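You operate a simulated robot arm through the tools that you are given. There is no shell and no other tool.

Carry out the task below with a simulated robot arm. There is one attempt and no reset: what you move stays moved.

Task
Uncap the black-capped vial from the long white rack with the capping block and put it back in its well.
Fine: grip it first; cap on the block's CAP mark; free the grip. Set down upright: what you pick out.

Only the result counts: the job must be done as asked and must still hold three seconds after the hand-in. Knocking over, shifting, dropping, spilling or breaking anything else fails it. A push-on lid holds only when it is set on centred and level and pressed home; a screw cap is set on level and turned clockwise until tight.

Robot
A 6-joint arm with a four-finger gripper, fixed in place. Base frame: the origin is at the foot of the arm, x ahead of it, y to its left, z up. Units: cm, rad, N and s.
Its first joint turns from -2.897 to 2.897 rad. Payload 3.43 kg.
The TCP is the grasp point between the finger pads, 3 cm short of the fingertips. In the tool frame z runs along the fingers and y along their closing line. Largest opening 12 cm; the body of the gripper starts 8.5 cm behind the TCP.
Orientation is told as [roll, pitch, yaw] about the base's x, y, z axes, in that order, counted from this pose: with the fingers straight down and closing along the base's y, the tool's x points along the base's -x, its y along +y and its z along -z.

Tools
- The arm moves only by the tool arm_command. Its argument "plan" is a list of rows, each a list of 7 numbers: the shift along the tool's x, y, z in cm, then the turn, a rotation vector about the tool's x, y, z in rad, then the opening, from 0 (shut) to 1 (fully open). In form: [[x, y, z, wx, wy, wz, hand], ...]. A call has 1 to 20 rows; each row shifts and turns the commanded pose from where the row before left it, along the tool's axes as they then stand. Each row takes 0.2 s and may step no farther than 5 cm and 0.15 rad from the row before; otherwise, or with a gripper value out of range, the whole call is refused. A pose out of reach is approached as far as the arm can. The call stops where the force on the tool passes 90 N (or 10 N more than at its start, if that is more) or the arm is blocked; 0.2 s more then pass. The fingers move at their own pace and stop on an object; they squeeze with about 33 N. The grip force told is the motor's: it shows also when the fingers shut on nothing. Time passes only in rows, and 0.2 s behind the last, so rows that do not move let the fingers close. It gives the time, the measured TCP pose, the force on the tool (base axes), the opening and the grip force at its end, in the units of the frame above (readings bear some noise), with the torque about the TCP (base axes, N m) and any sound that the robot's microphone picked up.
- Cameras (640 x 400 px; columns grow to the right, rows downward): "scene" is fixed at [5.11, 65.02, 145.76]; the picture's right is [-0.52, -0.86, 0.00], its down [-0.51, 0.31, -0.80] and it looks along [0.68, -0.41, -0.60] (base axes); focal length 319 px, centre (320, 200). "wrist" rides on the gripper at [7.1, -1.7, -12.1] in the tool frame; the picture's right is [0.23, 0.97, 0.00], its down [-0.81, 0.19, -0.55] and it looks along [-0.54, 0.13, 0.83] (tool axes); focal length 275 px, centre (320, 200). There is no depth. A picture from a camera that has moved, and an enlarged one, comes with that camera's place and axes in the base frame and with its lens.
- grab_frame(camera): a new picture of that camera. No time passes.
- zoom(camera, box): a new picture of the part [left, top, right, bottom] of that camera's present view, enlarged. No time passes.
- hand_in(): hands the job in; it is judged then, once.

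Nothing tells you positions but the pictures and the camera data. Unless the task says otherwise, let go and move clear before handing in.

The tools are called after "Emit:" by a JSON object that holds its "op" and its "data". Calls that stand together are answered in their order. arm_command: Moves the arm, as the interface text tells. Its arguments: {"type":"object","properties":{"plan":{"type":"array","items":{"type":"array","items":{"type":"number"}}}},"required":["plan"]} The other tools are called the same way: grab_frame (camera) takes a picture; zoom (camera, box) takes an enlarged picture of a part of a camera's view; hand_in () hands the job in.

At the start:

```text
time_s: 0.0
eef_pos: [36.08, 40.29, 120.66]
tool_rot: [0.001, 0.001, -0.001]
ft_force: [-0.8, -0.8, -0.6]
torque: [-0.01, 0.0, 0.04]
opening: 12.0
gripper_force: 0.1
```

scene: 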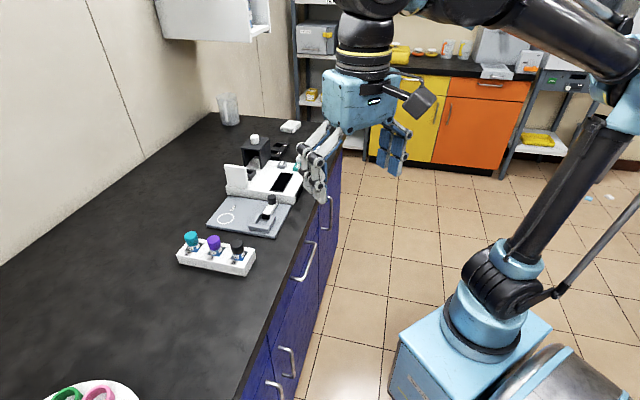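
wrist: 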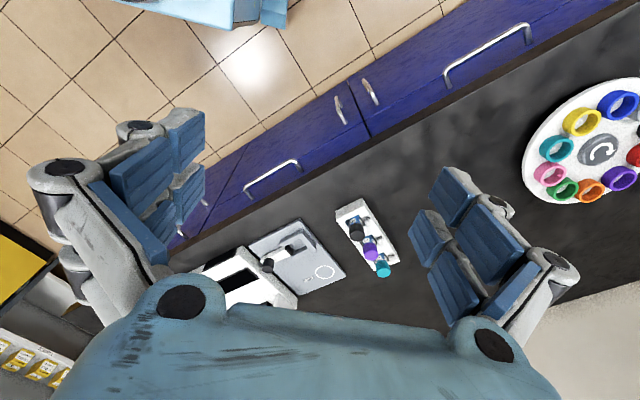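

I see a counter with a three-vial white rack (teal, purple, black caps) and a grey block next to it with a ring mark and a clamp. I'll zoom in on these first to locate things.

Emit:
{"op": "zoom", "data": {"camera": "scene", "box": [160, 180, 320, 280]}}

Emit:
{"op": "zoom", "data": {"camera": "scene", "box": [200, 80, 360, 180]}}

Emit:
{"op": "zoom", "data": {"camera": "wrist", "box": [200, 180, 440, 330]}}

```text
4.00 times, centred on (240, 230) of scene
camera zoom: at [5.11, 65.02, 145.76], right [-0.52, -0.86, 0.0], down [-0.51, 0.31, -0.8], along [0.68, -0.41, -0.6], focal length 1276 px, centre (640, 80)
```

zoom: 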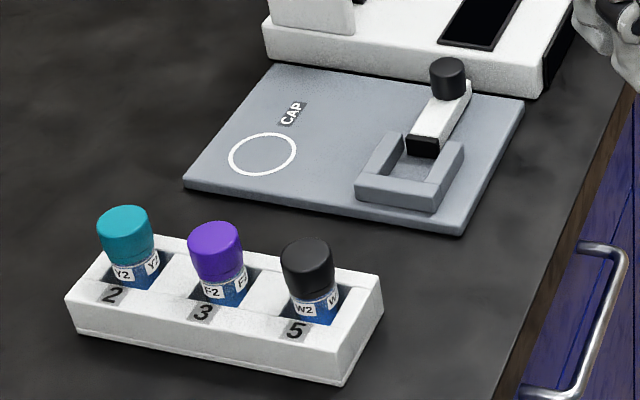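

```text
4.00 times, centred on (280, 130) of scene
camera zoom: at [5.11, 65.02, 145.76], right [-0.52, -0.86, 0.0], down [-0.51, 0.31, -0.8], along [0.68, -0.41, -0.6], focal length 1276 px, centre (480, 480)
```

zoom: 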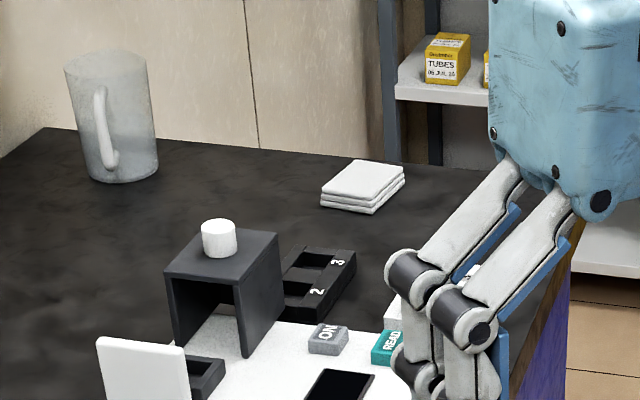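

```text
2.67 times, centred on (320, 255) of wrist
camera zoom: at [28.99, 38.69, 132.75], right [-0.23, 0.97, 0.0], down [0.81, 0.19, 0.55], along [0.54, 0.13, -0.83], focal length 734 px, centre (320, 53)
```

zoom: 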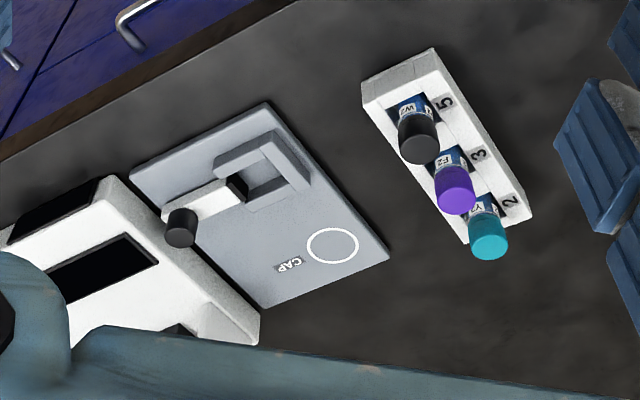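

I triangulate the black cap at about (62, 54, 92), the clamp seat near (69, 44, 88), its knob near (78, 38) and the CAP ring near (80.5, 52, 85.4). I'll move the wrist camera closer to see how the clamp works.

Emit:
{"op": "arm_command", "data": {"plan": [[-3.5, 0.3, 2.4, 0, 0, 0, 1], [-3.5, 0.3, 2.4, 0, 0, 0, 1], [-3.5, 0.3, 2.4, 0, 0, 0, 1], [-3.5, 0.3, 2.4, 0, 0, 0, 1], [-3.5, 0.3, 2.4, 0, 0, 0, 1], [-3.5, 0.2, 2.4, 0, 0, 0, 1]]}}

Emit:
{"op": "grab_frame", "data": {"camera": "wrist"}}

Emit:
{"op": "grab_frame", "data": {"camera": "scene"}}

```text
time_s: 1.4
eef_pos: [55.74, 41.93, 106.76]
tool_rot: [0.0, -0.012, 0.0]
ft_force: [-1.0, 0.7, -0.2]
torque: [0.0, -0.03, -0.01]
opening: 11.98
gripper_force: 0.0
```

```text
taken
camera wrist: at [48.51, 40.37, 118.81], right [-0.23, 0.97, 0.0], down [0.8, 0.19, 0.56], along [0.55, 0.13, -0.83], focal length 275 px, centre (320, 200)
```

wrist: 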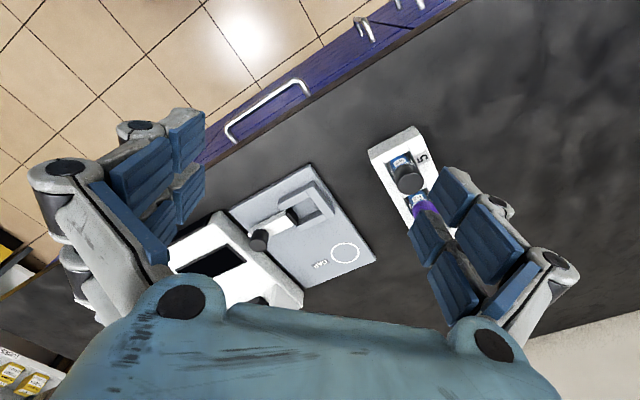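

```text
taken
```

scene: 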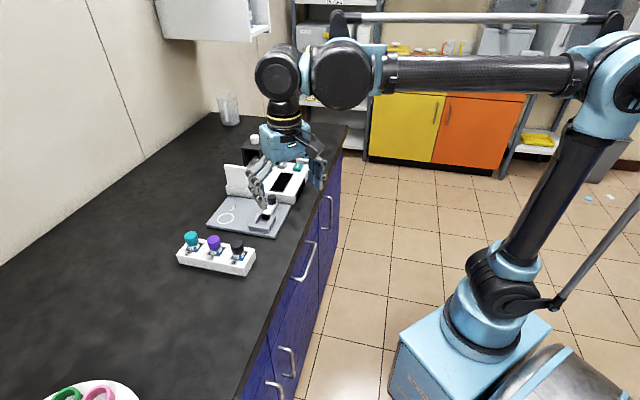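

The clamp sits in view between the fingers. I'll let the arm settle and zoom in on the block.

Emit:
{"op": "arm_command", "data": {"plan": [[0, 0, 0, 0, 0, 0, 1], [0, 0, 0, 0, 0, 0, 1]]}}

Emit:
{"op": "zoom", "data": {"camera": "wrist", "box": [220, 150, 400, 300]}}

Emit:
{"op": "zoom", "data": {"camera": "wrist", "box": [340, 110, 460, 210]}}

Emit:
{"op": "zoom", "data": {"camera": "scene", "box": [170, 220, 270, 282]}}

Emit:
{"op": "zoom", "data": {"camera": "scene", "box": [200, 180, 300, 242]}}

```text
time_s: 2.0
eef_pos: [55.64, 41.99, 106.8]
tool_rot: [0.001, -0.012, -0.001]
ft_force: [0.2, 0.0, 0.1]
torque: [-0.01, 0.0, 0.01]
opening: 12.01
gripper_force: 0.1
```

```text
2.67 times, centred on (310, 225) of wrist
camera zoom: at [48.52, 40.41, 118.8], right [-0.23, 0.97, 0.0], down [0.8, 0.19, 0.56], along [0.55, 0.13, -0.83], focal length 734 px, centre (347, 133)
```

zoom: 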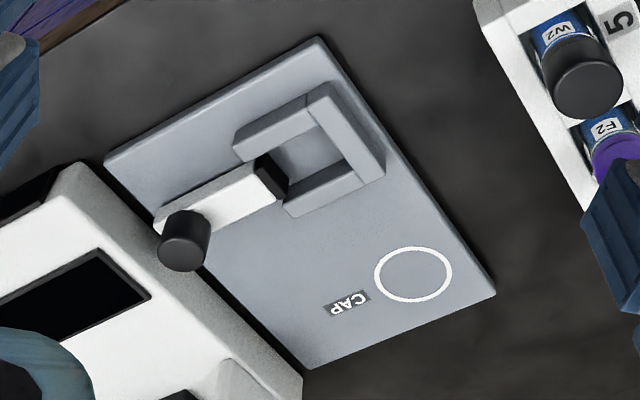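

```text
4.00 times, centred on (400, 160) of wrist
camera zoom: at [48.52, 40.41, 118.8], right [-0.23, 0.97, 0.0], down [0.8, 0.19, 0.56], along [0.55, 0.13, -0.83], focal length 1101 px, centre (0, 360)
```

zoom: 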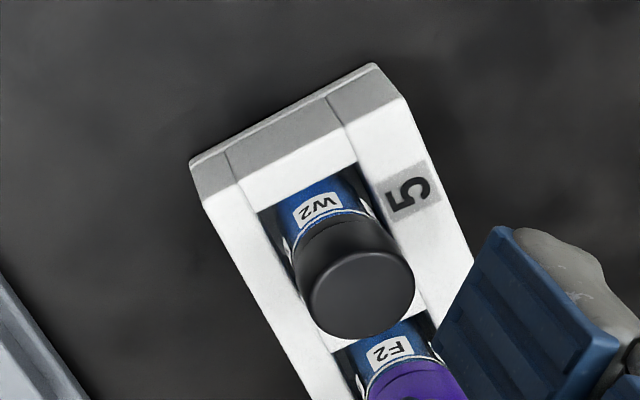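

```text
6.40 times, centred on (220, 251) of scene
camera zoom: at [5.11, 65.02, 145.76], right [-0.52, -0.86, 0.0], down [-0.51, 0.31, -0.8], along [0.68, -0.41, -0.6], focal length 2041 px, centre (960, -126)
```

zoom: 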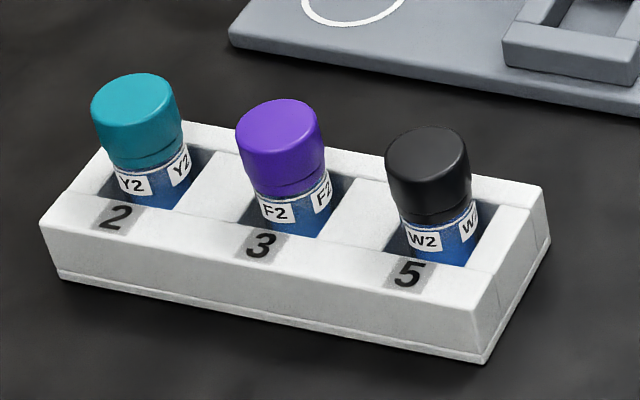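

```text
6.40 times, centred on (250, 211) of scene
camera zoom: at [5.11, 65.02, 145.76], right [-0.52, -0.86, 0.0], down [-0.51, 0.31, -0.8], along [0.68, -0.41, -0.6], focal length 2041 px, centre (768, 130)
```

zoom: 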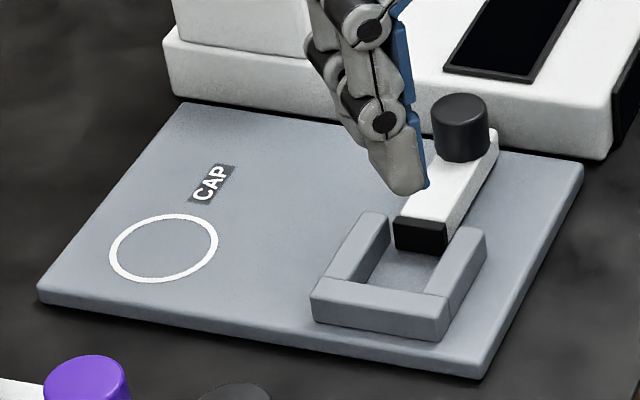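

The block lies at 45° to the base: its ring is at about (79.6, 52.0, 86.1), and a U-shaped seat opens toward a sliding clamp with a knob. I'll yaw the tool 45° so it lines up with the rack and block, and check how well the arm tracks.

Emit:
{"op": "arm_command", "data": {"plan": [[0, 0, 0.5, 0, 0, -0.1309, 1], [0, 0, 0.5, 0, 0, -0.1309, 1], [0, 0, 0.5, 0, 0, -0.1309, 1], [0, 0, 0.5, 0, 0, -0.1309, 1], [0, 0, 0.5, 0, 0, -0.1309, 1], [0, 0, 0.5, 0, 0, -0.1309, 1], [-2.0, 2.0, 0, 0, 0, 0, 1], [0, 0, 0, 0, 0, 0, 1]]}}

Emit:
{"op": "grab_frame", "data": {"camera": "wrist"}}

Emit:
{"op": "grab_frame", "data": {"camera": "scene"}}

```text
time_s: 3.8
eef_pos: [55.71, 44.88, 103.89]
tool_rot: [-0.008, -0.01, 0.784]
ft_force: [-0.1, 0.4, 0.1]
torque: [-0.01, 0.04, -0.04]
opening: 12.01
gripper_force: 0.1
```

```text
taken
camera wrist: at [51.79, 38.69, 115.93], right [-0.85, 0.52, -0.01], down [0.43, 0.71, 0.56], along [0.3, 0.47, -0.83], focal length 275 px, centre (320, 200)
```

wrist: 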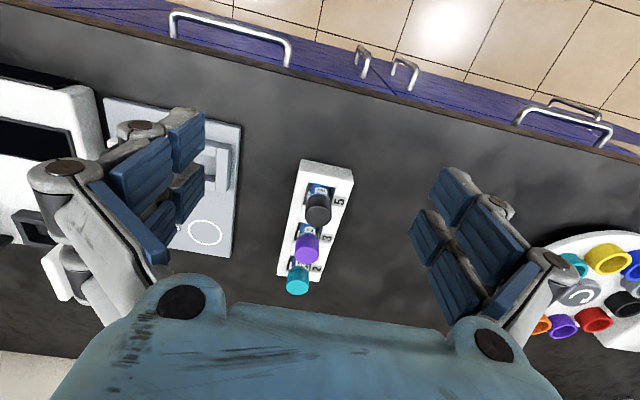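

```text
taken
```

scene: 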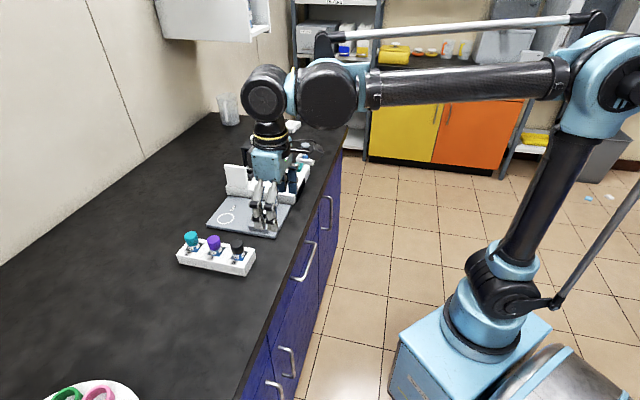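

Tracking has a small constant offset from the commanded pose, so I'll work from the measured pose. Next I'll zoom in on the rack and block for accurate triangulation.

Emit:
{"op": "zoom", "data": {"camera": "wrist", "box": [260, 140, 380, 215]}}

Emit:
{"op": "zoom", "data": {"camera": "wrist", "box": [260, 220, 380, 295]}}

Emit:
{"op": "zoom", "data": {"camera": "scene", "box": [210, 220, 274, 260]}}

```text
5.33 times, centred on (320, 178) of wrist
camera zoom: at [51.79, 38.69, 115.93], right [-0.85, 0.52, -0.01], down [0.43, 0.71, 0.56], along [0.3, 0.47, -0.83], focal length 1468 px, centre (320, 320)
```

zoom: 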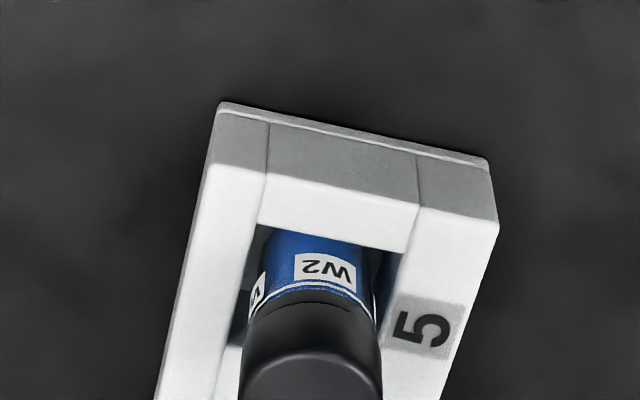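

```text
5.33 times, centred on (320, 258) of wrist
camera zoom: at [51.79, 38.69, 115.93], right [-0.85, 0.52, -0.01], down [0.43, 0.71, 0.56], along [0.3, 0.47, -0.83], focal length 1468 px, centre (320, -107)
```

zoom: 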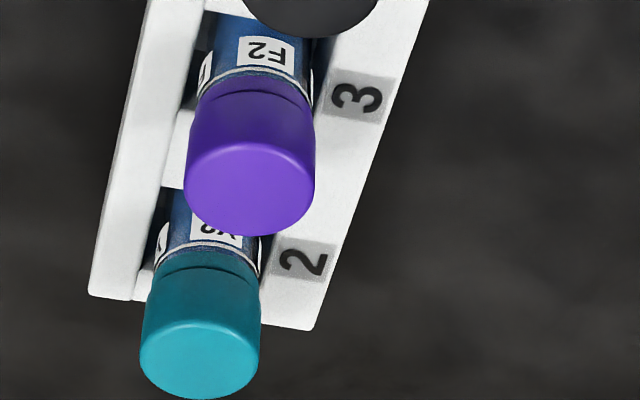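

```text
10.00 times, centred on (242, 240) of scene
camera zoom: at [5.11, 65.02, 145.76], right [-0.52, -0.86, 0.0], down [-0.51, 0.31, -0.8], along [0.68, -0.41, -0.6], focal length 3189 px, centre (1100, -200)
```

zoom: 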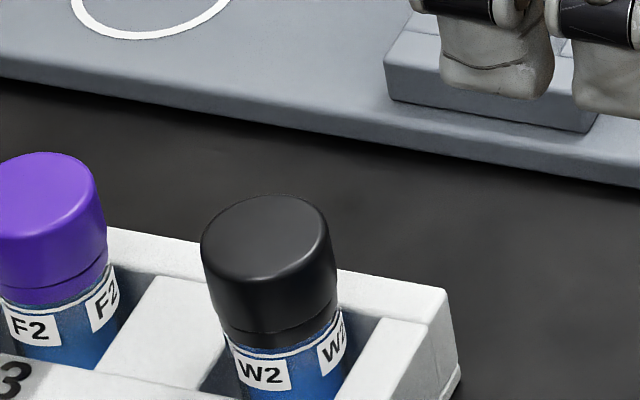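

The cap top is at (61.7, 54.0, 92.15), its skirt bottom near z 90, and the rack top at z 88.0, with both cameras agreeing. I'll correct the slight tilt and move above the vial.

Emit:
{"op": "arm_command", "data": {"plan": [[-3.56, 0.743, 1.463, -0.0088, 0.0088, 0, 1], [-3.56, 0.743, 1.463, 0, 0, 0, 1], [-3.56, 0.743, 1.463, 0, 0, 0, 1], [0, 0, 0, 0, 0, 0, 1], [0, 0, 0, 0, 0, 0, 1]]}}

Emit:
{"op": "grab_frame", "data": {"camera": "wrist"}}

Emit:
{"op": "zoom", "data": {"camera": "scene", "box": [160, 160, 320, 280]}}

```text
time_s: 5.0
eef_pos: [62.08, 54.01, 99.7]
tool_rot: [0.003, -0.002, 0.787]
ft_force: [0.2, 0.0, 0.2]
torque: [0.0, -0.01, 0.02]
opening: 12.03
gripper_force: 0.1
```

```text
taken
camera wrist: at [58.23, 47.88, 111.76], right [-0.85, 0.53, 0.0], down [0.44, 0.71, 0.55], along [0.29, 0.47, -0.83], focal length 275 px, centre (320, 200)
```

wrist: 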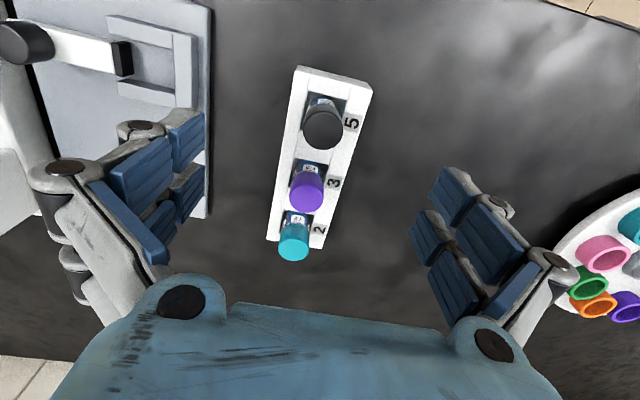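

```text
3.33 times, centred on (240, 220) of scene
camera zoom: at [5.11, 65.02, 145.76], right [-0.52, -0.86, 0.0], down [-0.51, 0.31, -0.8], along [0.68, -0.41, -0.6], focal length 1063 px, centre (587, 133)
```

zoom: 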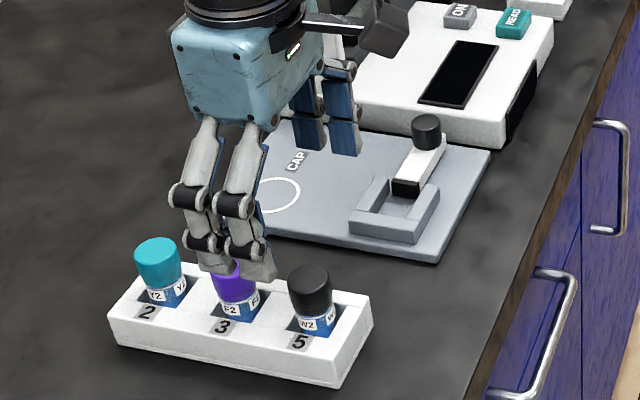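

The gripper is nearly centred over the black cap, about 0.3 cm off. I'll correct that, descend to just above grip height and look again.

Emit:
{"op": "arm_command", "data": {"plan": [[0.26, 0.25, 1.5, 0, 0, 0, 1], [0, 0, 1.5, 0, 0, 0, 1], [0, 0, 1.5, 0, 0, 0, 0.7], [0, 0, 1.5, 0, 0, 0, 0.6], [0, 0, 1.0, 0, 0, 0, 0.6], [0, 0, 0, 0, 0, 0, 0.6], [0, 0, 0, 0, 0, 0, 0.6]]}}

Emit:
{"op": "grab_frame", "data": {"camera": "wrist"}}

Emit:
{"op": "zoom", "data": {"camera": "scene", "box": [170, 190, 290, 280]}}

```text
time_s: 6.6
eef_pos: [61.45, 53.93, 92.46]
tool_rot: [0.001, -0.004, 0.784]
ft_force: [-0.4, -0.3, -1.0]
torque: [0.02, -0.02, -0.01]
opening: 7.2
gripper_force: 0.2
```

```text
taken
camera wrist: at [57.66, 47.84, 104.63], right [-0.85, 0.53, 0.0], down [0.44, 0.71, 0.55], along [0.29, 0.47, -0.83], focal length 275 px, centre (320, 200)
```

wrist: 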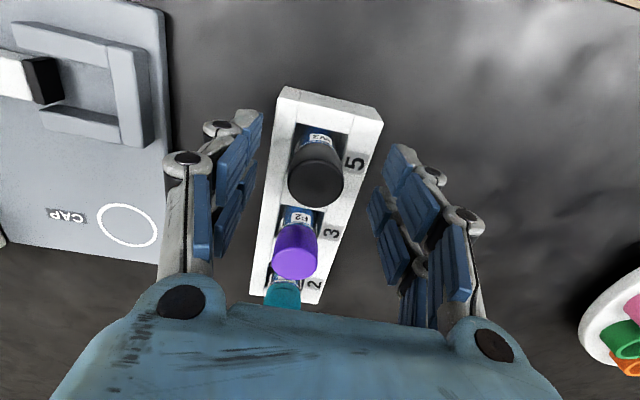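

```text
4.44 times, centred on (230, 235) of scene
camera zoom: at [5.11, 65.02, 145.76], right [-0.52, -0.86, 0.0], down [-0.51, 0.31, -0.8], along [0.68, -0.41, -0.6], focal length 1417 px, centre (720, 44)
```

zoom: 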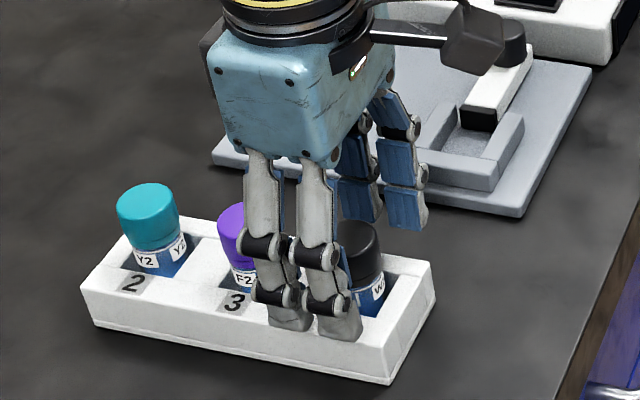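

The gripper is about 0.3 cm above grip height, with the cap between the pads. I'll zoom in to check the centring before closing.

Emit:
{"op": "zoom", "data": {"camera": "wrist", "box": [260, 110, 400, 230]}}

```text
3.33 times, centred on (330, 170) of wrist
camera zoom: at [57.66, 47.84, 104.63], right [-0.85, 0.53, 0.0], down [0.44, 0.71, 0.55], along [0.29, 0.47, -0.83], focal length 918 px, centre (287, 300)
```

zoom: 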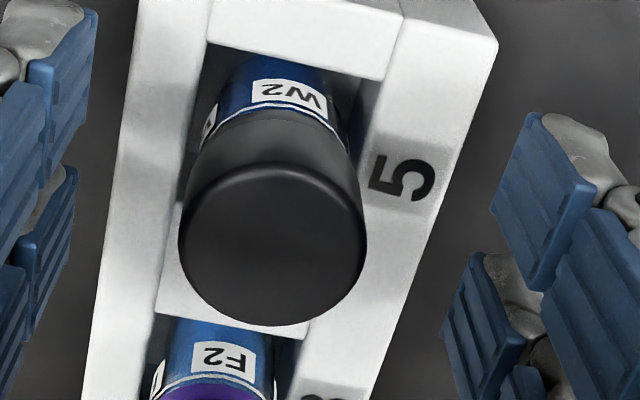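

The cap centre is at (61.67, 53.94), about 0.2 cm from the TCP axis. I'll nudge onto it, go down to grip height and close on the cap.

Emit:
{"op": "arm_command", "data": {"plan": [[-0.15, -0.17, 0, 0, 0, 0, 0.6], [0, 0, 0.4, 0, 0, 0, 0.6], [0, 0, 0.4, 0, 0, 0, 0.6], [0, 0, 0, 0, 0, 0, 0.6]]}}

Emit:
{"op": "zoom", "data": {"camera": "wrist", "box": [200, 90, 440, 240]}}

Emit:
{"op": "zoom", "data": {"camera": "scene", "box": [190, 210, 270, 270]}}

```text
time_s: 7.6
eef_pos: [61.81, 53.93, 91.85]
tool_rot: [0.002, -0.003, 0.784]
ft_force: [-0.3, -0.1, -0.4]
torque: [0.02, 0.0, 0.01]
opening: 7.21
gripper_force: 0.2
```

```text
2.67 times, centred on (320, 165) of wrist
camera zoom: at [57.89, 47.82, 103.87], right [-0.85, 0.53, 0.0], down [0.44, 0.71, 0.55], along [0.29, 0.47, -0.83], focal length 734 px, centre (320, 293)
```

zoom: 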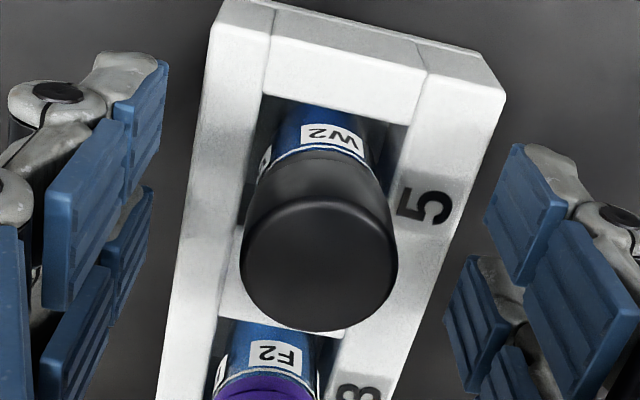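

```text
6.67 times, centred on (230, 240) of scene
camera zoom: at [5.11, 65.02, 145.76], right [-0.52, -0.86, 0.0], down [-0.51, 0.31, -0.8], along [0.68, -0.41, -0.6], focal length 2126 px, centre (920, -67)
```

zoom: 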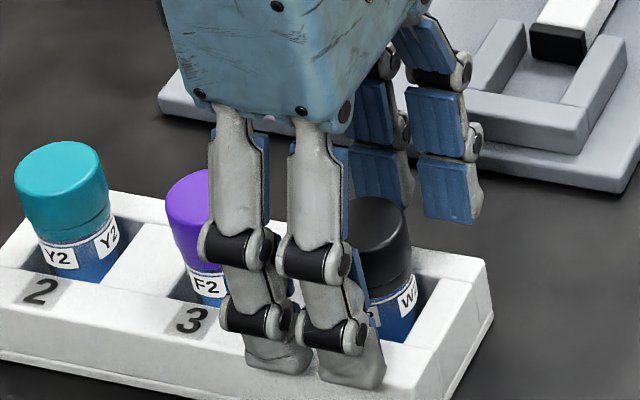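

The cap is now centred between the pads with the tips about 0.8 cm above the rack. I'll close the gripper.

Emit:
{"op": "arm_command", "data": {"plan": [[0, 0, 0, 0, 0, 0, 0.35], [0, 0, 0, 0, 0, 0, 0.15], [0, 0, 0, 0, 0, 0, 0.0], [0, 0, 0, 0, 0, 0, 0.0], [0, 0, 0, 0, 0, 0, 0.0]]}}

Emit:
{"op": "grab_frame", "data": {"camera": "wrist"}}

Emit:
{"op": "zoom", "data": {"camera": "scene", "box": [190, 210, 270, 270]}}

```text
time_s: 8.8
eef_pos: [61.76, 53.98, 91.74]
tool_rot: [0.002, -0.001, 0.785]
ft_force: [-1.2, -0.1, 0.1]
torque: [-0.01, -0.03, 0.02]
opening: 2.52
gripper_force: 33.2
heard: snap
```

```text
taken
camera wrist: at [57.89, 47.83, 103.88], right [-0.85, 0.53, 0.0], down [0.44, 0.71, 0.55], along [0.29, 0.47, -0.83], focal length 275 px, centre (320, 200)
```

wrist: 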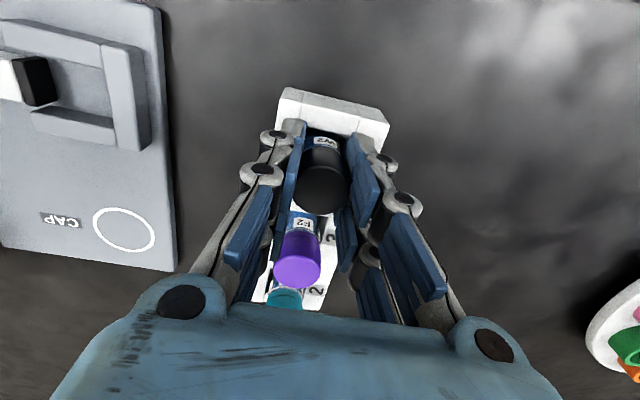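

```text
6.67 times, centred on (230, 240) of scene
camera zoom: at [5.11, 65.02, 145.76], right [-0.52, -0.86, 0.0], down [-0.51, 0.31, -0.8], along [0.68, -0.41, -0.6], focal length 2126 px, centre (920, -67)
```

zoom: 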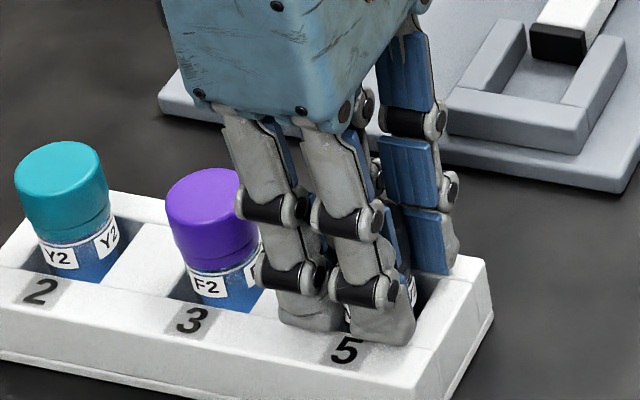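

The gripper stopped at 2.52 cm with 33 N, and the microphone heard a snap. I'll inspect the cap and vial closely before lifting.

Emit:
{"op": "zoom", "data": {"camera": "wrist", "box": [260, 110, 400, 230]}}

Emit:
{"op": "zoom", "data": {"camera": "scene", "box": [215, 225, 265, 265]}}

```text
3.33 times, centred on (330, 170) of wrist
camera zoom: at [57.89, 47.83, 103.88], right [-0.85, 0.53, 0.0], down [0.44, 0.71, 0.55], along [0.29, 0.47, -0.83], focal length 918 px, centre (287, 300)
```

zoom: 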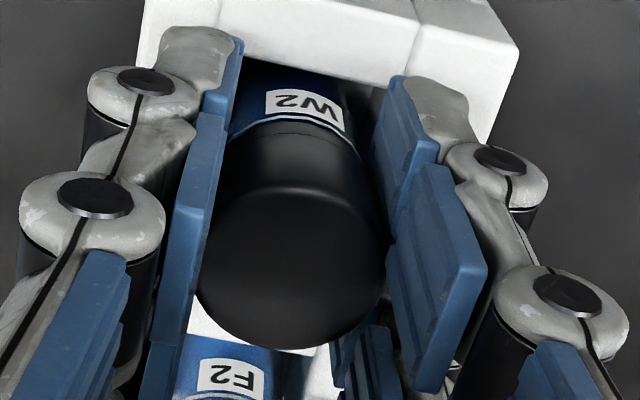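

```text
10.00 times, centred on (240, 245) of scene
camera zoom: at [5.11, 65.02, 145.76], right [-0.52, -0.86, 0.0], down [-0.51, 0.31, -0.8], along [0.68, -0.41, -0.6], focal length 3189 px, centre (1120, -250)
```

zoom: 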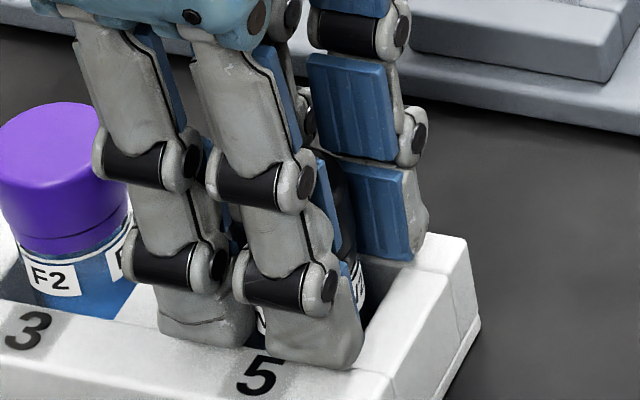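

The cap looks intact and held between both pads. I'll lift gently by 1 cm and check whether the vial comes up with the cap.

Emit:
{"op": "arm_command", "data": {"plan": [[0, 0, -0.3, 0, 0, 0, 0], [0, 0, -0.3, 0, 0, 0, 0], [0, 0, -0.4, 0, 0, 0, 0], [0, 0, 0, 0, 0, 0, 0]]}}

Emit:
{"op": "zoom", "data": {"camera": "wrist", "box": [260, 90, 400, 210]}}

Emit:
{"op": "zoom", "data": {"camera": "scene", "box": [215, 225, 265, 265]}}

```text
time_s: 9.8
eef_pos: [61.74, 54.1, 92.78]
tool_rot: [0.001, -0.001, 0.785]
ft_force: [-0.3, -0.3, -0.4]
torque: [0.0, -0.02, -0.03]
opening: 2.49
gripper_force: 33.1
```

```text
3.33 times, centred on (330, 150) of wrist
camera zoom: at [57.89, 47.83, 104.88], right [-0.85, 0.53, 0.0], down [0.44, 0.71, 0.55], along [0.29, 0.47, -0.83], focal length 918 px, centre (287, 367)
```

zoom: 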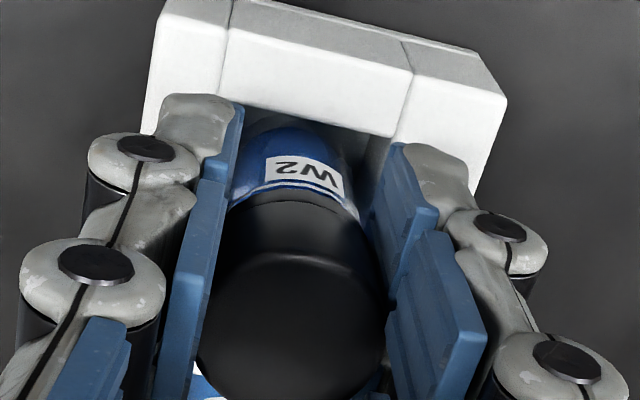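

```text
10.00 times, centred on (240, 245) of scene
camera zoom: at [5.11, 65.02, 145.76], right [-0.52, -0.86, 0.0], down [-0.51, 0.31, -0.8], along [0.68, -0.41, -0.6], focal length 3189 px, centre (1120, -250)
```

zoom: 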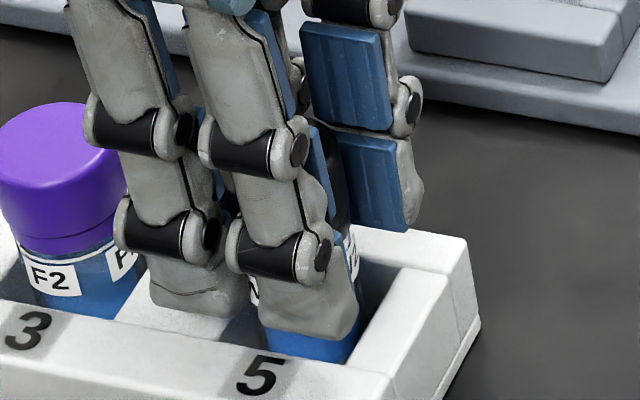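

The vial rises with its cap. I'll lift it well clear of the rack and look at its full length.

Emit:
{"op": "arm_command", "data": {"plan": [[0, 0, -1.5, 0, 0, 0, 0], [0, 0, -2, 0, 0, 0, 0], [0, 0, -2, 0, 0, 0, 0], [0, 0, -2, 0, 0, 0, 0], [0, 0, -1.5, 0, 0, 0, 0], [0, 0, 0, 0, 0, 0, 0]]}}

Emit:
{"op": "grab_frame", "data": {"camera": "wrist"}}

Emit:
{"op": "zoom", "data": {"camera": "scene", "box": [190, 190, 290, 265]}}

```text
time_s: 11.2
eef_pos: [61.73, 53.9, 101.96]
tool_rot: [0.001, -0.003, 0.787]
ft_force: [-0.2, -0.4, -1.9]
torque: [-0.01, 0.0, -0.02]
opening: 2.48
gripper_force: 32.8
```

```text
taken
camera wrist: at [57.87, 47.66, 113.97], right [-0.85, 0.53, 0.0], down [0.44, 0.71, 0.55], along [0.29, 0.47, -0.83], focal length 275 px, centre (320, 200)
```

wrist: 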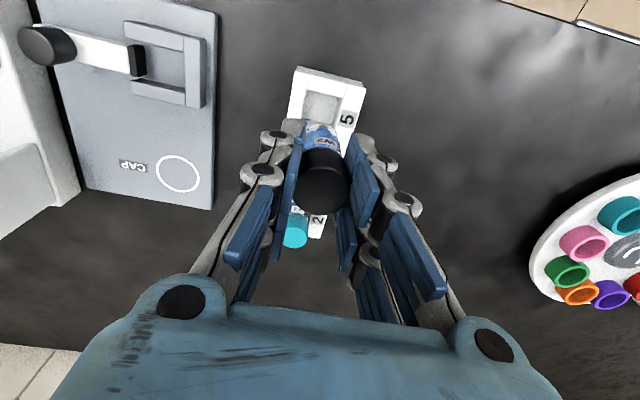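

```text
5.33 times, centred on (240, 228) of scene
camera zoom: at [5.11, 65.02, 145.76], right [-0.52, -0.86, 0.0], down [-0.51, 0.31, -0.8], along [0.68, -0.41, -0.6], focal length 1701 px, centre (747, 53)
```

zoom: 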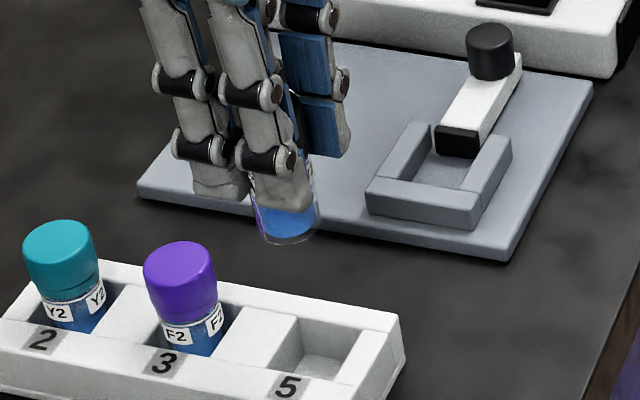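

The vial hangs upright and is about 7 cm long, with its bottom at z≈95.3 when the TCP is at 101.9. Next I'll zoom in on the clamp seat from both cameras to locate it precisely.

Emit:
{"op": "zoom", "data": {"camera": "wrist", "box": [10, 0, 230, 138]}}

Emit:
{"op": "zoom", "data": {"camera": "scene", "box": [250, 190, 298, 232]}}

Emit:
{"op": "zoom", "data": {"camera": "scene", "box": [222, 210, 270, 242]}}

```text
2.90 times, centred on (120, 69) of wrist
camera zoom: at [57.87, 47.66, 113.97], right [-0.85, 0.53, 0.0], down [0.44, 0.71, 0.55], along [0.29, 0.47, -0.83], focal length 798 px, centre (900, 580)
```

zoom: 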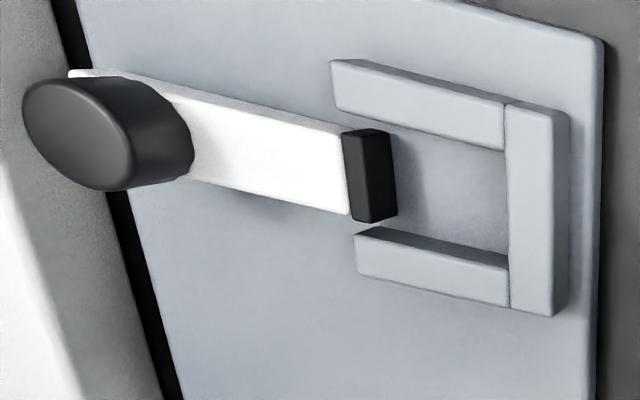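

```text
9.52 times, centred on (274, 211) of scene
camera zoom: at [5.11, 65.02, 145.76], right [-0.52, -0.86, 0.0], down [-0.51, 0.31, -0.8], along [0.68, -0.41, -0.6], focal length 3037 px, centre (758, 95)
```

zoom: 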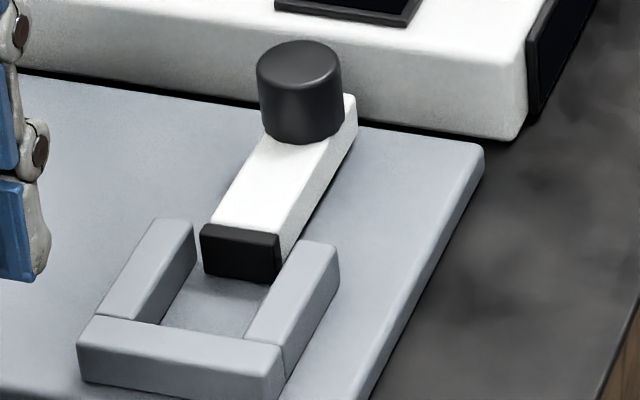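

```text
12.50 times, centred on (246, 226) of scene
camera zoom: at [5.11, 65.02, 145.76], right [-0.52, -0.86, 0.0], down [-0.51, 0.31, -0.8], along [0.68, -0.41, -0.6], focal length 3986 px, centre (1245, -125)
```

zoom: 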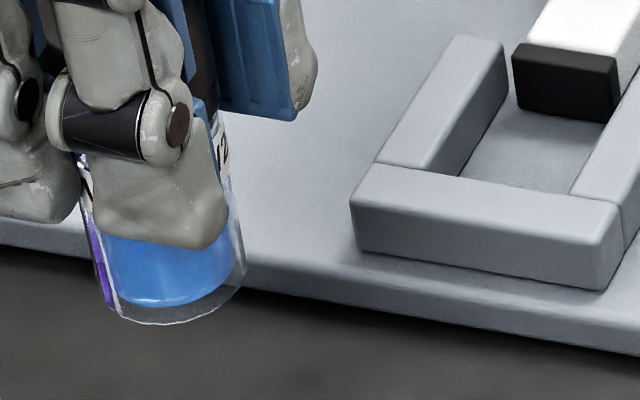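

The seat floor is at about z 86.1, with the U-wall tops at z 87.3. The target vial axis is around (71.5, 43.8), and the retracted pad leaves enough room. I'll carry the vial over the seat at safe height and check alignment.

Emit:
{"op": "arm_command", "data": {"plan": [[0.05, -2.0, 0, 0, 0, 0, 0], [0.05, -3.0, 0, 0, 0, 0, 0], [0.06, -3.0, 0.5, 0, 0, 0, 0], [0.06, -3.0, 1.0, 0, 0, 0, 0], [0.06, -3.08, 1.5, 0, 0, 0, 0], [0, 0, 0, 0, 0, 0, 0], [0, 0, 0, 0, 0, 0, 0]]}}

Emit:
{"op": "grab_frame", "data": {"camera": "wrist"}}

Emit:
{"op": "zoom", "data": {"camera": "scene", "box": [220, 170, 310, 240]}}

```text
time_s: 12.8
eef_pos: [71.59, 43.91, 98.68]
tool_rot: [0.002, -0.002, 0.786]
ft_force: [-0.5, -0.2, -0.4]
torque: [0.01, 0.0, -0.01]
opening: 2.46
gripper_force: 32.7
```

```text
taken
camera wrist: at [67.79, 37.67, 110.79], right [-0.85, 0.53, 0.0], down [0.44, 0.71, 0.55], along [0.29, 0.47, -0.83], focal length 275 px, centre (320, 200)
```

wrist: 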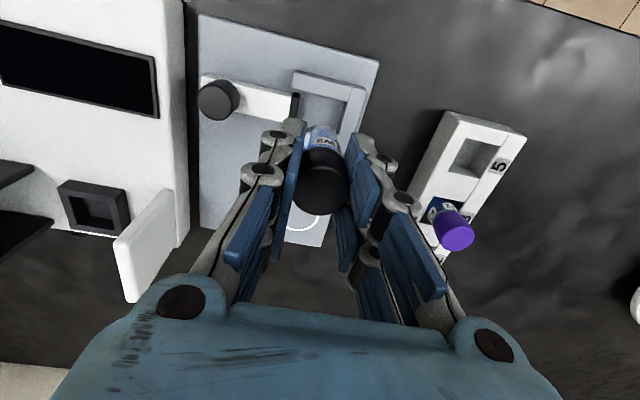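

```text
5.71 times, centred on (265, 205) of scene
camera zoom: at [5.11, 65.02, 145.76], right [-0.52, -0.86, 0.0], down [-0.51, 0.31, -0.8], along [0.68, -0.41, -0.6], focal length 1822 px, centre (634, 171)
```

zoom: 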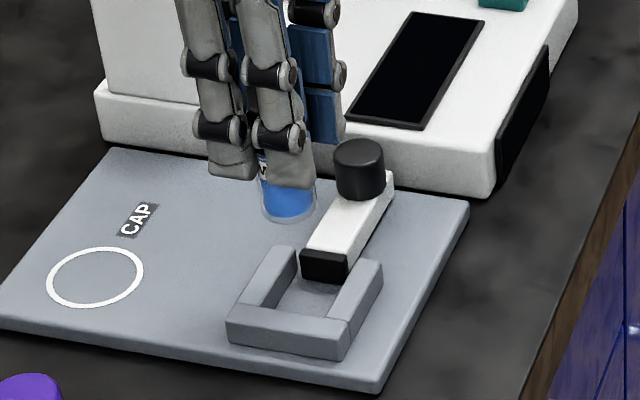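

The vial is now roughly above the seat. I'll zoom in from the wrist camera to check the seat position again before lowering.

Emit:
{"op": "zoom", "data": {"camera": "wrist", "box": [190, 50, 390, 175]}}

Emit:
{"op": "zoom", "data": {"camera": "scene", "box": [250, 185, 298, 230]}}

```text
3.20 times, centred on (290, 112) of wrist
camera zoom: at [67.79, 37.67, 110.79], right [-0.85, 0.53, 0.0], down [0.44, 0.71, 0.55], along [0.29, 0.47, -0.83], focal length 881 px, centre (416, 480)
```

zoom: 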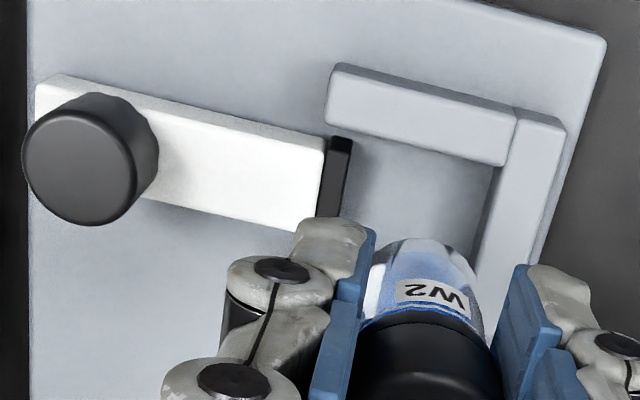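

```text
8.89 times, centred on (274, 208) of scene
camera zoom: at [5.11, 65.02, 145.76], right [-0.52, -0.86, 0.0], down [-0.51, 0.31, -0.8], along [0.68, -0.41, -0.6], focal length 2834 px, centre (729, 133)
```

zoom: 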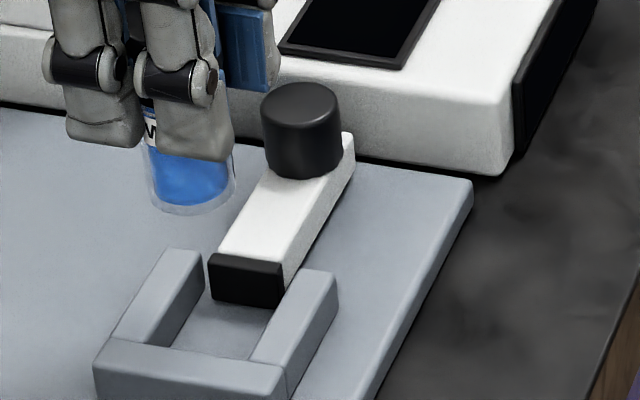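

Refined from both cameras: the closed wall's inner face is at e2≈17.85, the channel centre at e1≈81.5, and the pad face at e2≈21.6. I'll shift slightly and lower until the vial bottom sits just inside the U.

Emit:
{"op": "arm_command", "data": {"plan": [[0.2, 0.24, 0.5, 0, 0, 0, 0], [0, 0, 1.0, 0, 0, 0, 0], [0, 0, 1.0, 0, 0, 0, 0], [0, 0, 1.0, 0, 0, 0, 0], [0, 0, 0.8, 0, 0, 0, 0], [0, 0, 0.5, 0, 0, 0, 0], [0, 0, 0, 0, 0, 0, 0]]}}

Emit:
{"op": "zoom", "data": {"camera": "wrist", "box": [190, 50, 430, 200]}}

Emit:
{"op": "zoom", "data": {"camera": "scene", "box": [240, 185, 300, 235]}}

```text
time_s: 14.4
eef_pos: [71.3, 43.94, 93.87]
tool_rot: [0.001, -0.002, 0.785]
ft_force: [0.1, 0.8, -0.1]
torque: [-0.03, 0.02, -0.01]
opening: 2.44
gripper_force: 33.0
```

```text
2.67 times, centred on (310, 125) of wrist
camera zoom: at [67.44, 37.66, 106.0], right [-0.85, 0.53, 0.0], down [0.44, 0.71, 0.55], along [0.29, 0.47, -0.83], focal length 734 px, centre (347, 400)
```

zoom: 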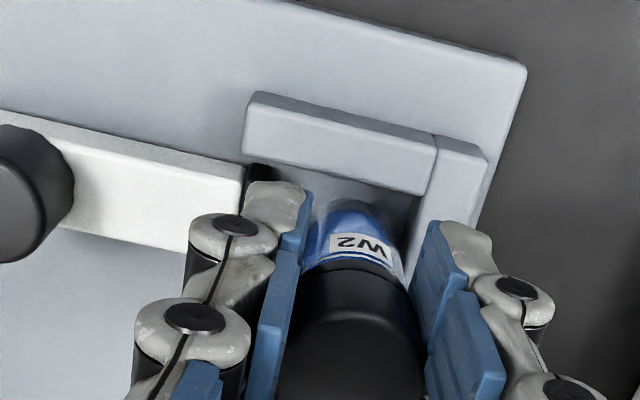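

```text
8.00 times, centred on (270, 210) of scene
camera zoom: at [5.11, 65.02, 145.76], right [-0.52, -0.86, 0.0], down [-0.51, 0.31, -0.8], along [0.68, -0.41, -0.6], focal length 2551 px, centre (720, 120)
```

zoom: 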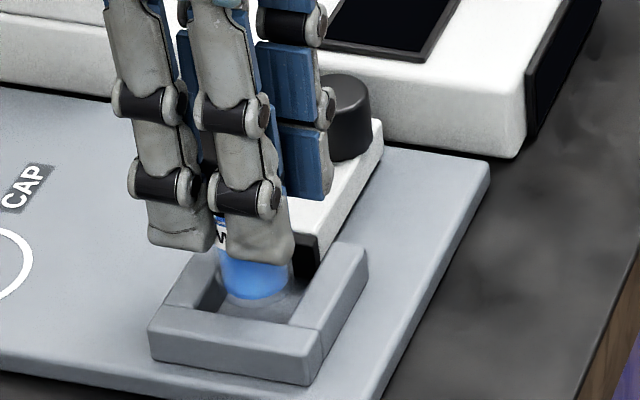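

The vial sits over the open channel, clear of the walls and pad. I'll lower in small steps, watching the force for floor contact.

Emit:
{"op": "arm_command", "data": {"plan": [[0, 0, 0.3, 0, 0, 0, 0], [0, 0, 0.3, 0, 0, 0, 0], [0, 0, 0.2, 0, 0, 0, 0], [0, 0, 0, 0, 0, 0, 0]]}}

Emit:
{"op": "zoom", "data": {"camera": "scene", "box": [240, 185, 300, 235]}}

Emit:
{"op": "zoom", "data": {"camera": "wrist", "box": [190, 50, 430, 200]}}

```text
time_s: 15.4
eef_pos: [71.22, 43.8, 93.15]
tool_rot: [0.002, -0.001, 0.787]
ft_force: [0.6, 0.2, -0.2]
torque: [-0.01, 0.0, -0.02]
opening: 2.47
gripper_force: 33.1
```

```text
8.00 times, centred on (270, 210) of scene
camera zoom: at [5.11, 65.02, 145.76], right [-0.52, -0.86, 0.0], down [-0.51, 0.31, -0.8], along [0.68, -0.41, -0.6], focal length 2551 px, centre (720, 120)
```

zoom: 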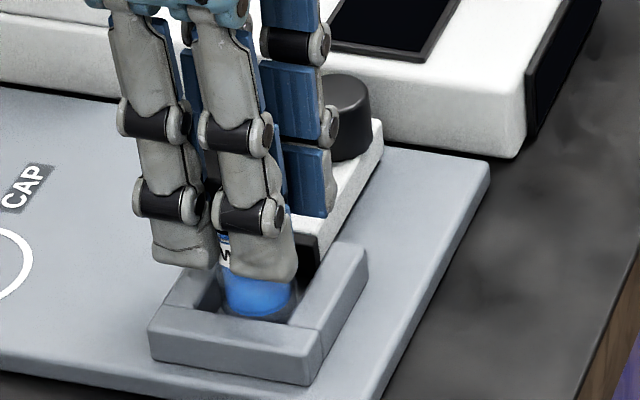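

```text
2.67 times, centred on (310, 125) of wrist
camera zoom: at [67.41, 37.62, 105.23], right [-0.85, 0.53, 0.0], down [0.44, 0.71, 0.55], along [0.29, 0.47, -0.83], focal length 734 px, centre (347, 400)
```

zoom: 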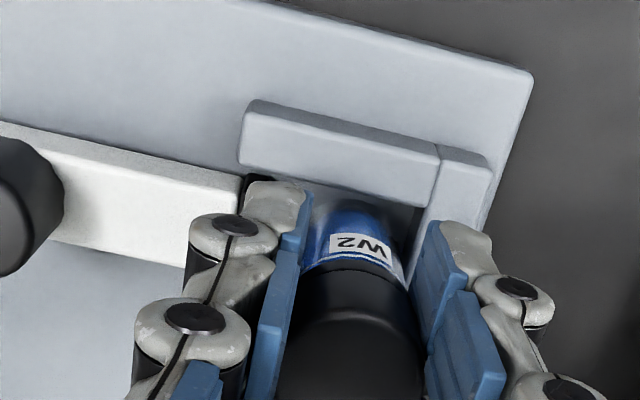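

The vial's bottom is now between the walls with no contact yet. I'll keep lowering in 0.1 cm steps.

Emit:
{"op": "arm_command", "data": {"plan": [[0, 0, 0.1, 0, 0, 0, 0], [0, 0, 0.1, 0, 0, 0, 0], [0, 0, 0.1, 0, 0, 0, 0], [0, 0, 0.1, 0, 0, 0, 0], [0, 0, 0, 0, 0, 0, 0]]}}

```text
time_s: 16.6
eef_pos: [71.3, 43.8, 92.71]
tool_rot: [0.002, 0.0, 0.784]
ft_force: [0.4, -0.4, -0.2]
torque: [-0.01, -0.01, -0.02]
opening: 2.48
gripper_force: 33.2
```

Emit:
{"op": "arm_command", "data": {"plan": [[0, 0, 0.08, 0, 0, 0, 0], [0, 0, 0.08, 0, 0, 0, 0], [0, 0, 0, 0, 0, 0, 0]]}}

Emit:
{"op": "zoom", "data": {"camera": "scene", "box": [250, 200, 290, 233]}}

```text
time_s: 17.4
eef_pos: [71.25, 43.87, 92.54]
tool_rot: [0.003, 0.0, 0.784]
ft_force: [0.2, -0.1, -0.9]
torque: [0.02, -0.03, -0.03]
opening: 2.44
gripper_force: 32.1
```

```text
12.12 times, centred on (270, 216) of scene
camera zoom: at [5.11, 65.02, 145.76], right [-0.52, -0.86, 0.0], down [-0.51, 0.31, -0.8], along [0.68, -0.41, -0.6], focal length 3865 px, centre (926, 0)
```

zoom: 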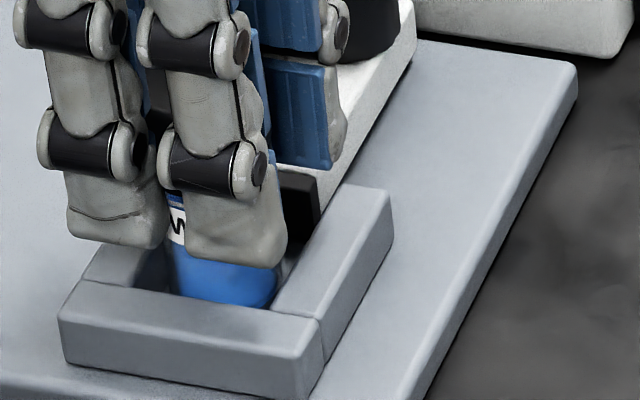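

No contact force yet at TCP z 92.54. I'll continue down in small steps.

Emit:
{"op": "arm_command", "data": {"plan": [[0, 0, 0.06, 0, 0, 0, 0], [0, 0, 0.06, 0, 0, 0, 0], [0, 0, 0, 0, 0, 0, 0]]}}

```text
time_s: 18.2
eef_pos: [71.22, 43.77, 92.41]
tool_rot: [0.002, -0.003, 0.786]
ft_force: [-0.4, -0.6, -0.2]
torque: [-0.02, -0.01, -0.01]
opening: 2.42
gripper_force: 33.3
```

Emit:
{"op": "arm_command", "data": {"plan": [[0, 0, 0.06, 0, 0, 0, 0], [0, 0, 0.06, 0, 0, 0, 0], [0, 0, 0, 0, 0, 0, 0]]}}

```text
time_s: 19.0
eef_pos: [71.06, 43.86, 92.38]
tool_rot: [0.002, -0.002, 0.783]
ft_force: [0.3, -0.1, 0.4]
torque: [0.04, 0.02, -0.01]
opening: 2.44
gripper_force: 32.7
```

Still no clear contact. I'll keep stepping down slowly.

Emit:
{"op": "arm_command", "data": {"plan": [[0, 0, 0.06, 0, 0, 0, 0], [0, 0, 0.06, 0, 0, 0, 0], [0, 0, 0, 0, 0, 0, 0]]}}

Emit:
{"op": "zoom", "data": {"camera": "wrist", "box": [230, 80, 410, 215]}}

```text
time_s: 19.8
eef_pos: [71.08, 43.94, 92.25]
tool_rot: [0.003, -0.003, 0.785]
ft_force: [-0.9, -0.6, -0.1]
torque: [0.01, -0.01, -0.01]
opening: 2.44
gripper_force: 33.2
```

```text
2.96 times, centred on (320, 148) of wrist
camera zoom: at [67.29, 37.71, 104.39], right [-0.85, 0.53, 0.0], down [0.44, 0.71, 0.55], along [0.29, 0.47, -0.83], focal length 816 px, centre (320, 356)
```

zoom: 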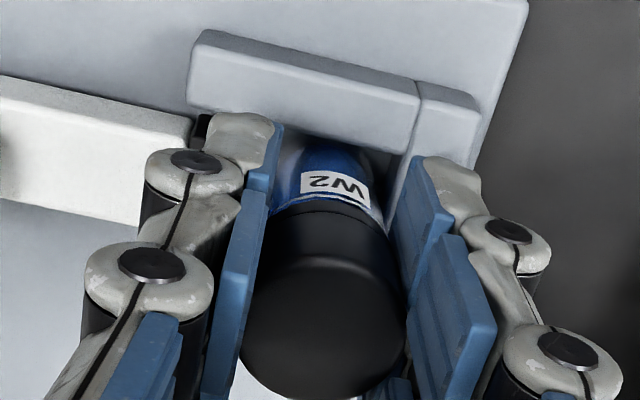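

The TCP has drifted about 0.15 cm toward the closed wall. I'll correct that slightly and continue down.

Emit:
{"op": "arm_command", "data": {"plan": [[0, -0.12, 0, 0, 0, 0, 0], [0, 0, 0.06, 0, 0, 0, 0], [0, 0, 0.06, 0, 0, 0, 0], [0, 0, 0, 0, 0, 0, 0]]}}

Emit:
{"op": "zoom", "data": {"camera": "scene", "box": [250, 200, 290, 233]}}

```text
time_s: 20.8
eef_pos: [71.3, 43.83, 92.14]
tool_rot: [0.002, -0.002, 0.785]
ft_force: [-0.8, 0.8, 14.3]
torque: [0.02, 0.05, 0.02]
opening: 2.44
gripper_force: 32.8
```

```text
12.12 times, centred on (270, 216) of scene
camera zoom: at [5.11, 65.02, 145.76], right [-0.52, -0.86, 0.0], down [-0.51, 0.31, -0.8], along [0.68, -0.41, -0.6], focal length 3865 px, centre (926, 0)
```

zoom: 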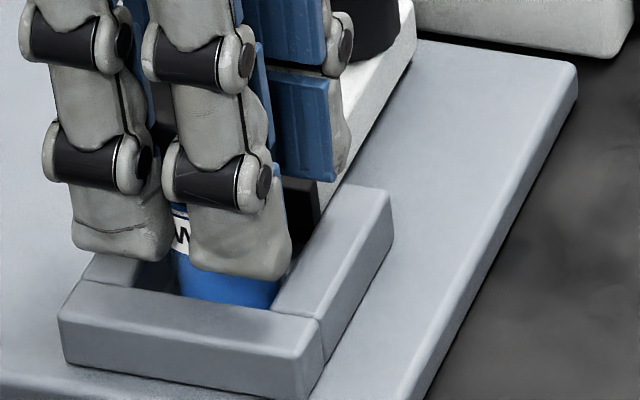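

The vial bottom touched the floor at TCP z 92.14, reading 14 N. I'll relieve that load slightly and open the fingers part-way.

Emit:
{"op": "arm_command", "data": {"plan": [[0, 0, -0.05, 0, 0, 0, 0], [0, 0, 0, 0, 0, 0, 0.25], [0, 0, 0, 0, 0, 0, 0.32], [0, 0, 0, 0, 0, 0, 0.38], [0, 0, 0, 0, 0, 0, 0.4], [0, 0, 0, 0, 0, 0, 0.4]]}}

Emit:
{"op": "zoom", "data": {"camera": "wrist", "box": [200, 70, 440, 220]}}

Emit:
{"op": "zoom", "data": {"camera": "scene", "box": [240, 185, 300, 235]}}

```text
time_s: 22.2
eef_pos: [71.22, 43.76, 92.21]
tool_rot: [0.001, -0.001, 0.785]
ft_force: [0.2, 1.4, -0.6]
torque: [-0.02, 0.01, 0.0]
opening: 4.8
gripper_force: 0.0
```

```text
2.67 times, centred on (320, 145) of wrist
camera zoom: at [67.42, 37.59, 104.27], right [-0.85, 0.53, 0.0], down [0.44, 0.71, 0.55], along [0.29, 0.47, -0.83], focal length 734 px, centre (320, 347)
```

zoom: 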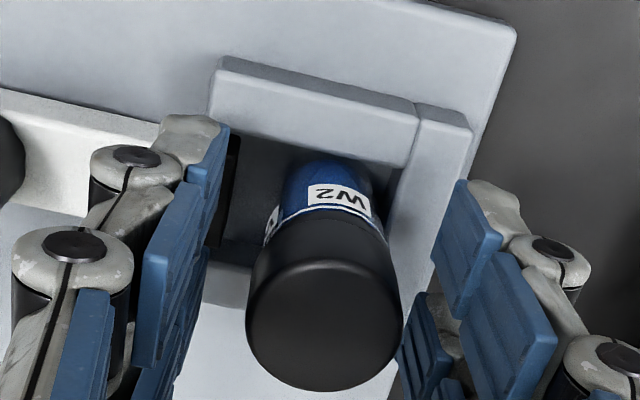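

```text
8.00 times, centred on (270, 210) of scene
camera zoom: at [5.11, 65.02, 145.76], right [-0.52, -0.86, 0.0], down [-0.51, 0.31, -0.8], along [0.68, -0.41, -0.6], focal length 2551 px, centre (720, 120)
```

zoom: 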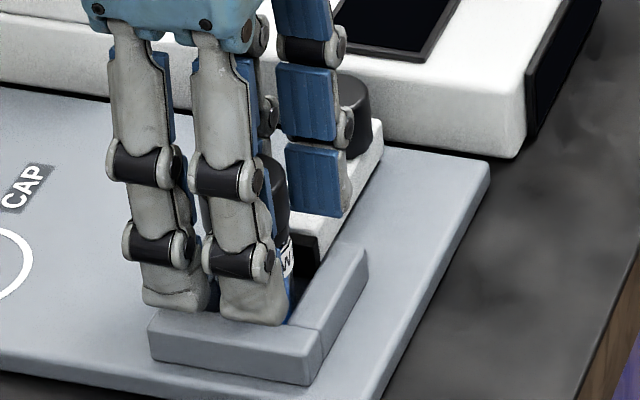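

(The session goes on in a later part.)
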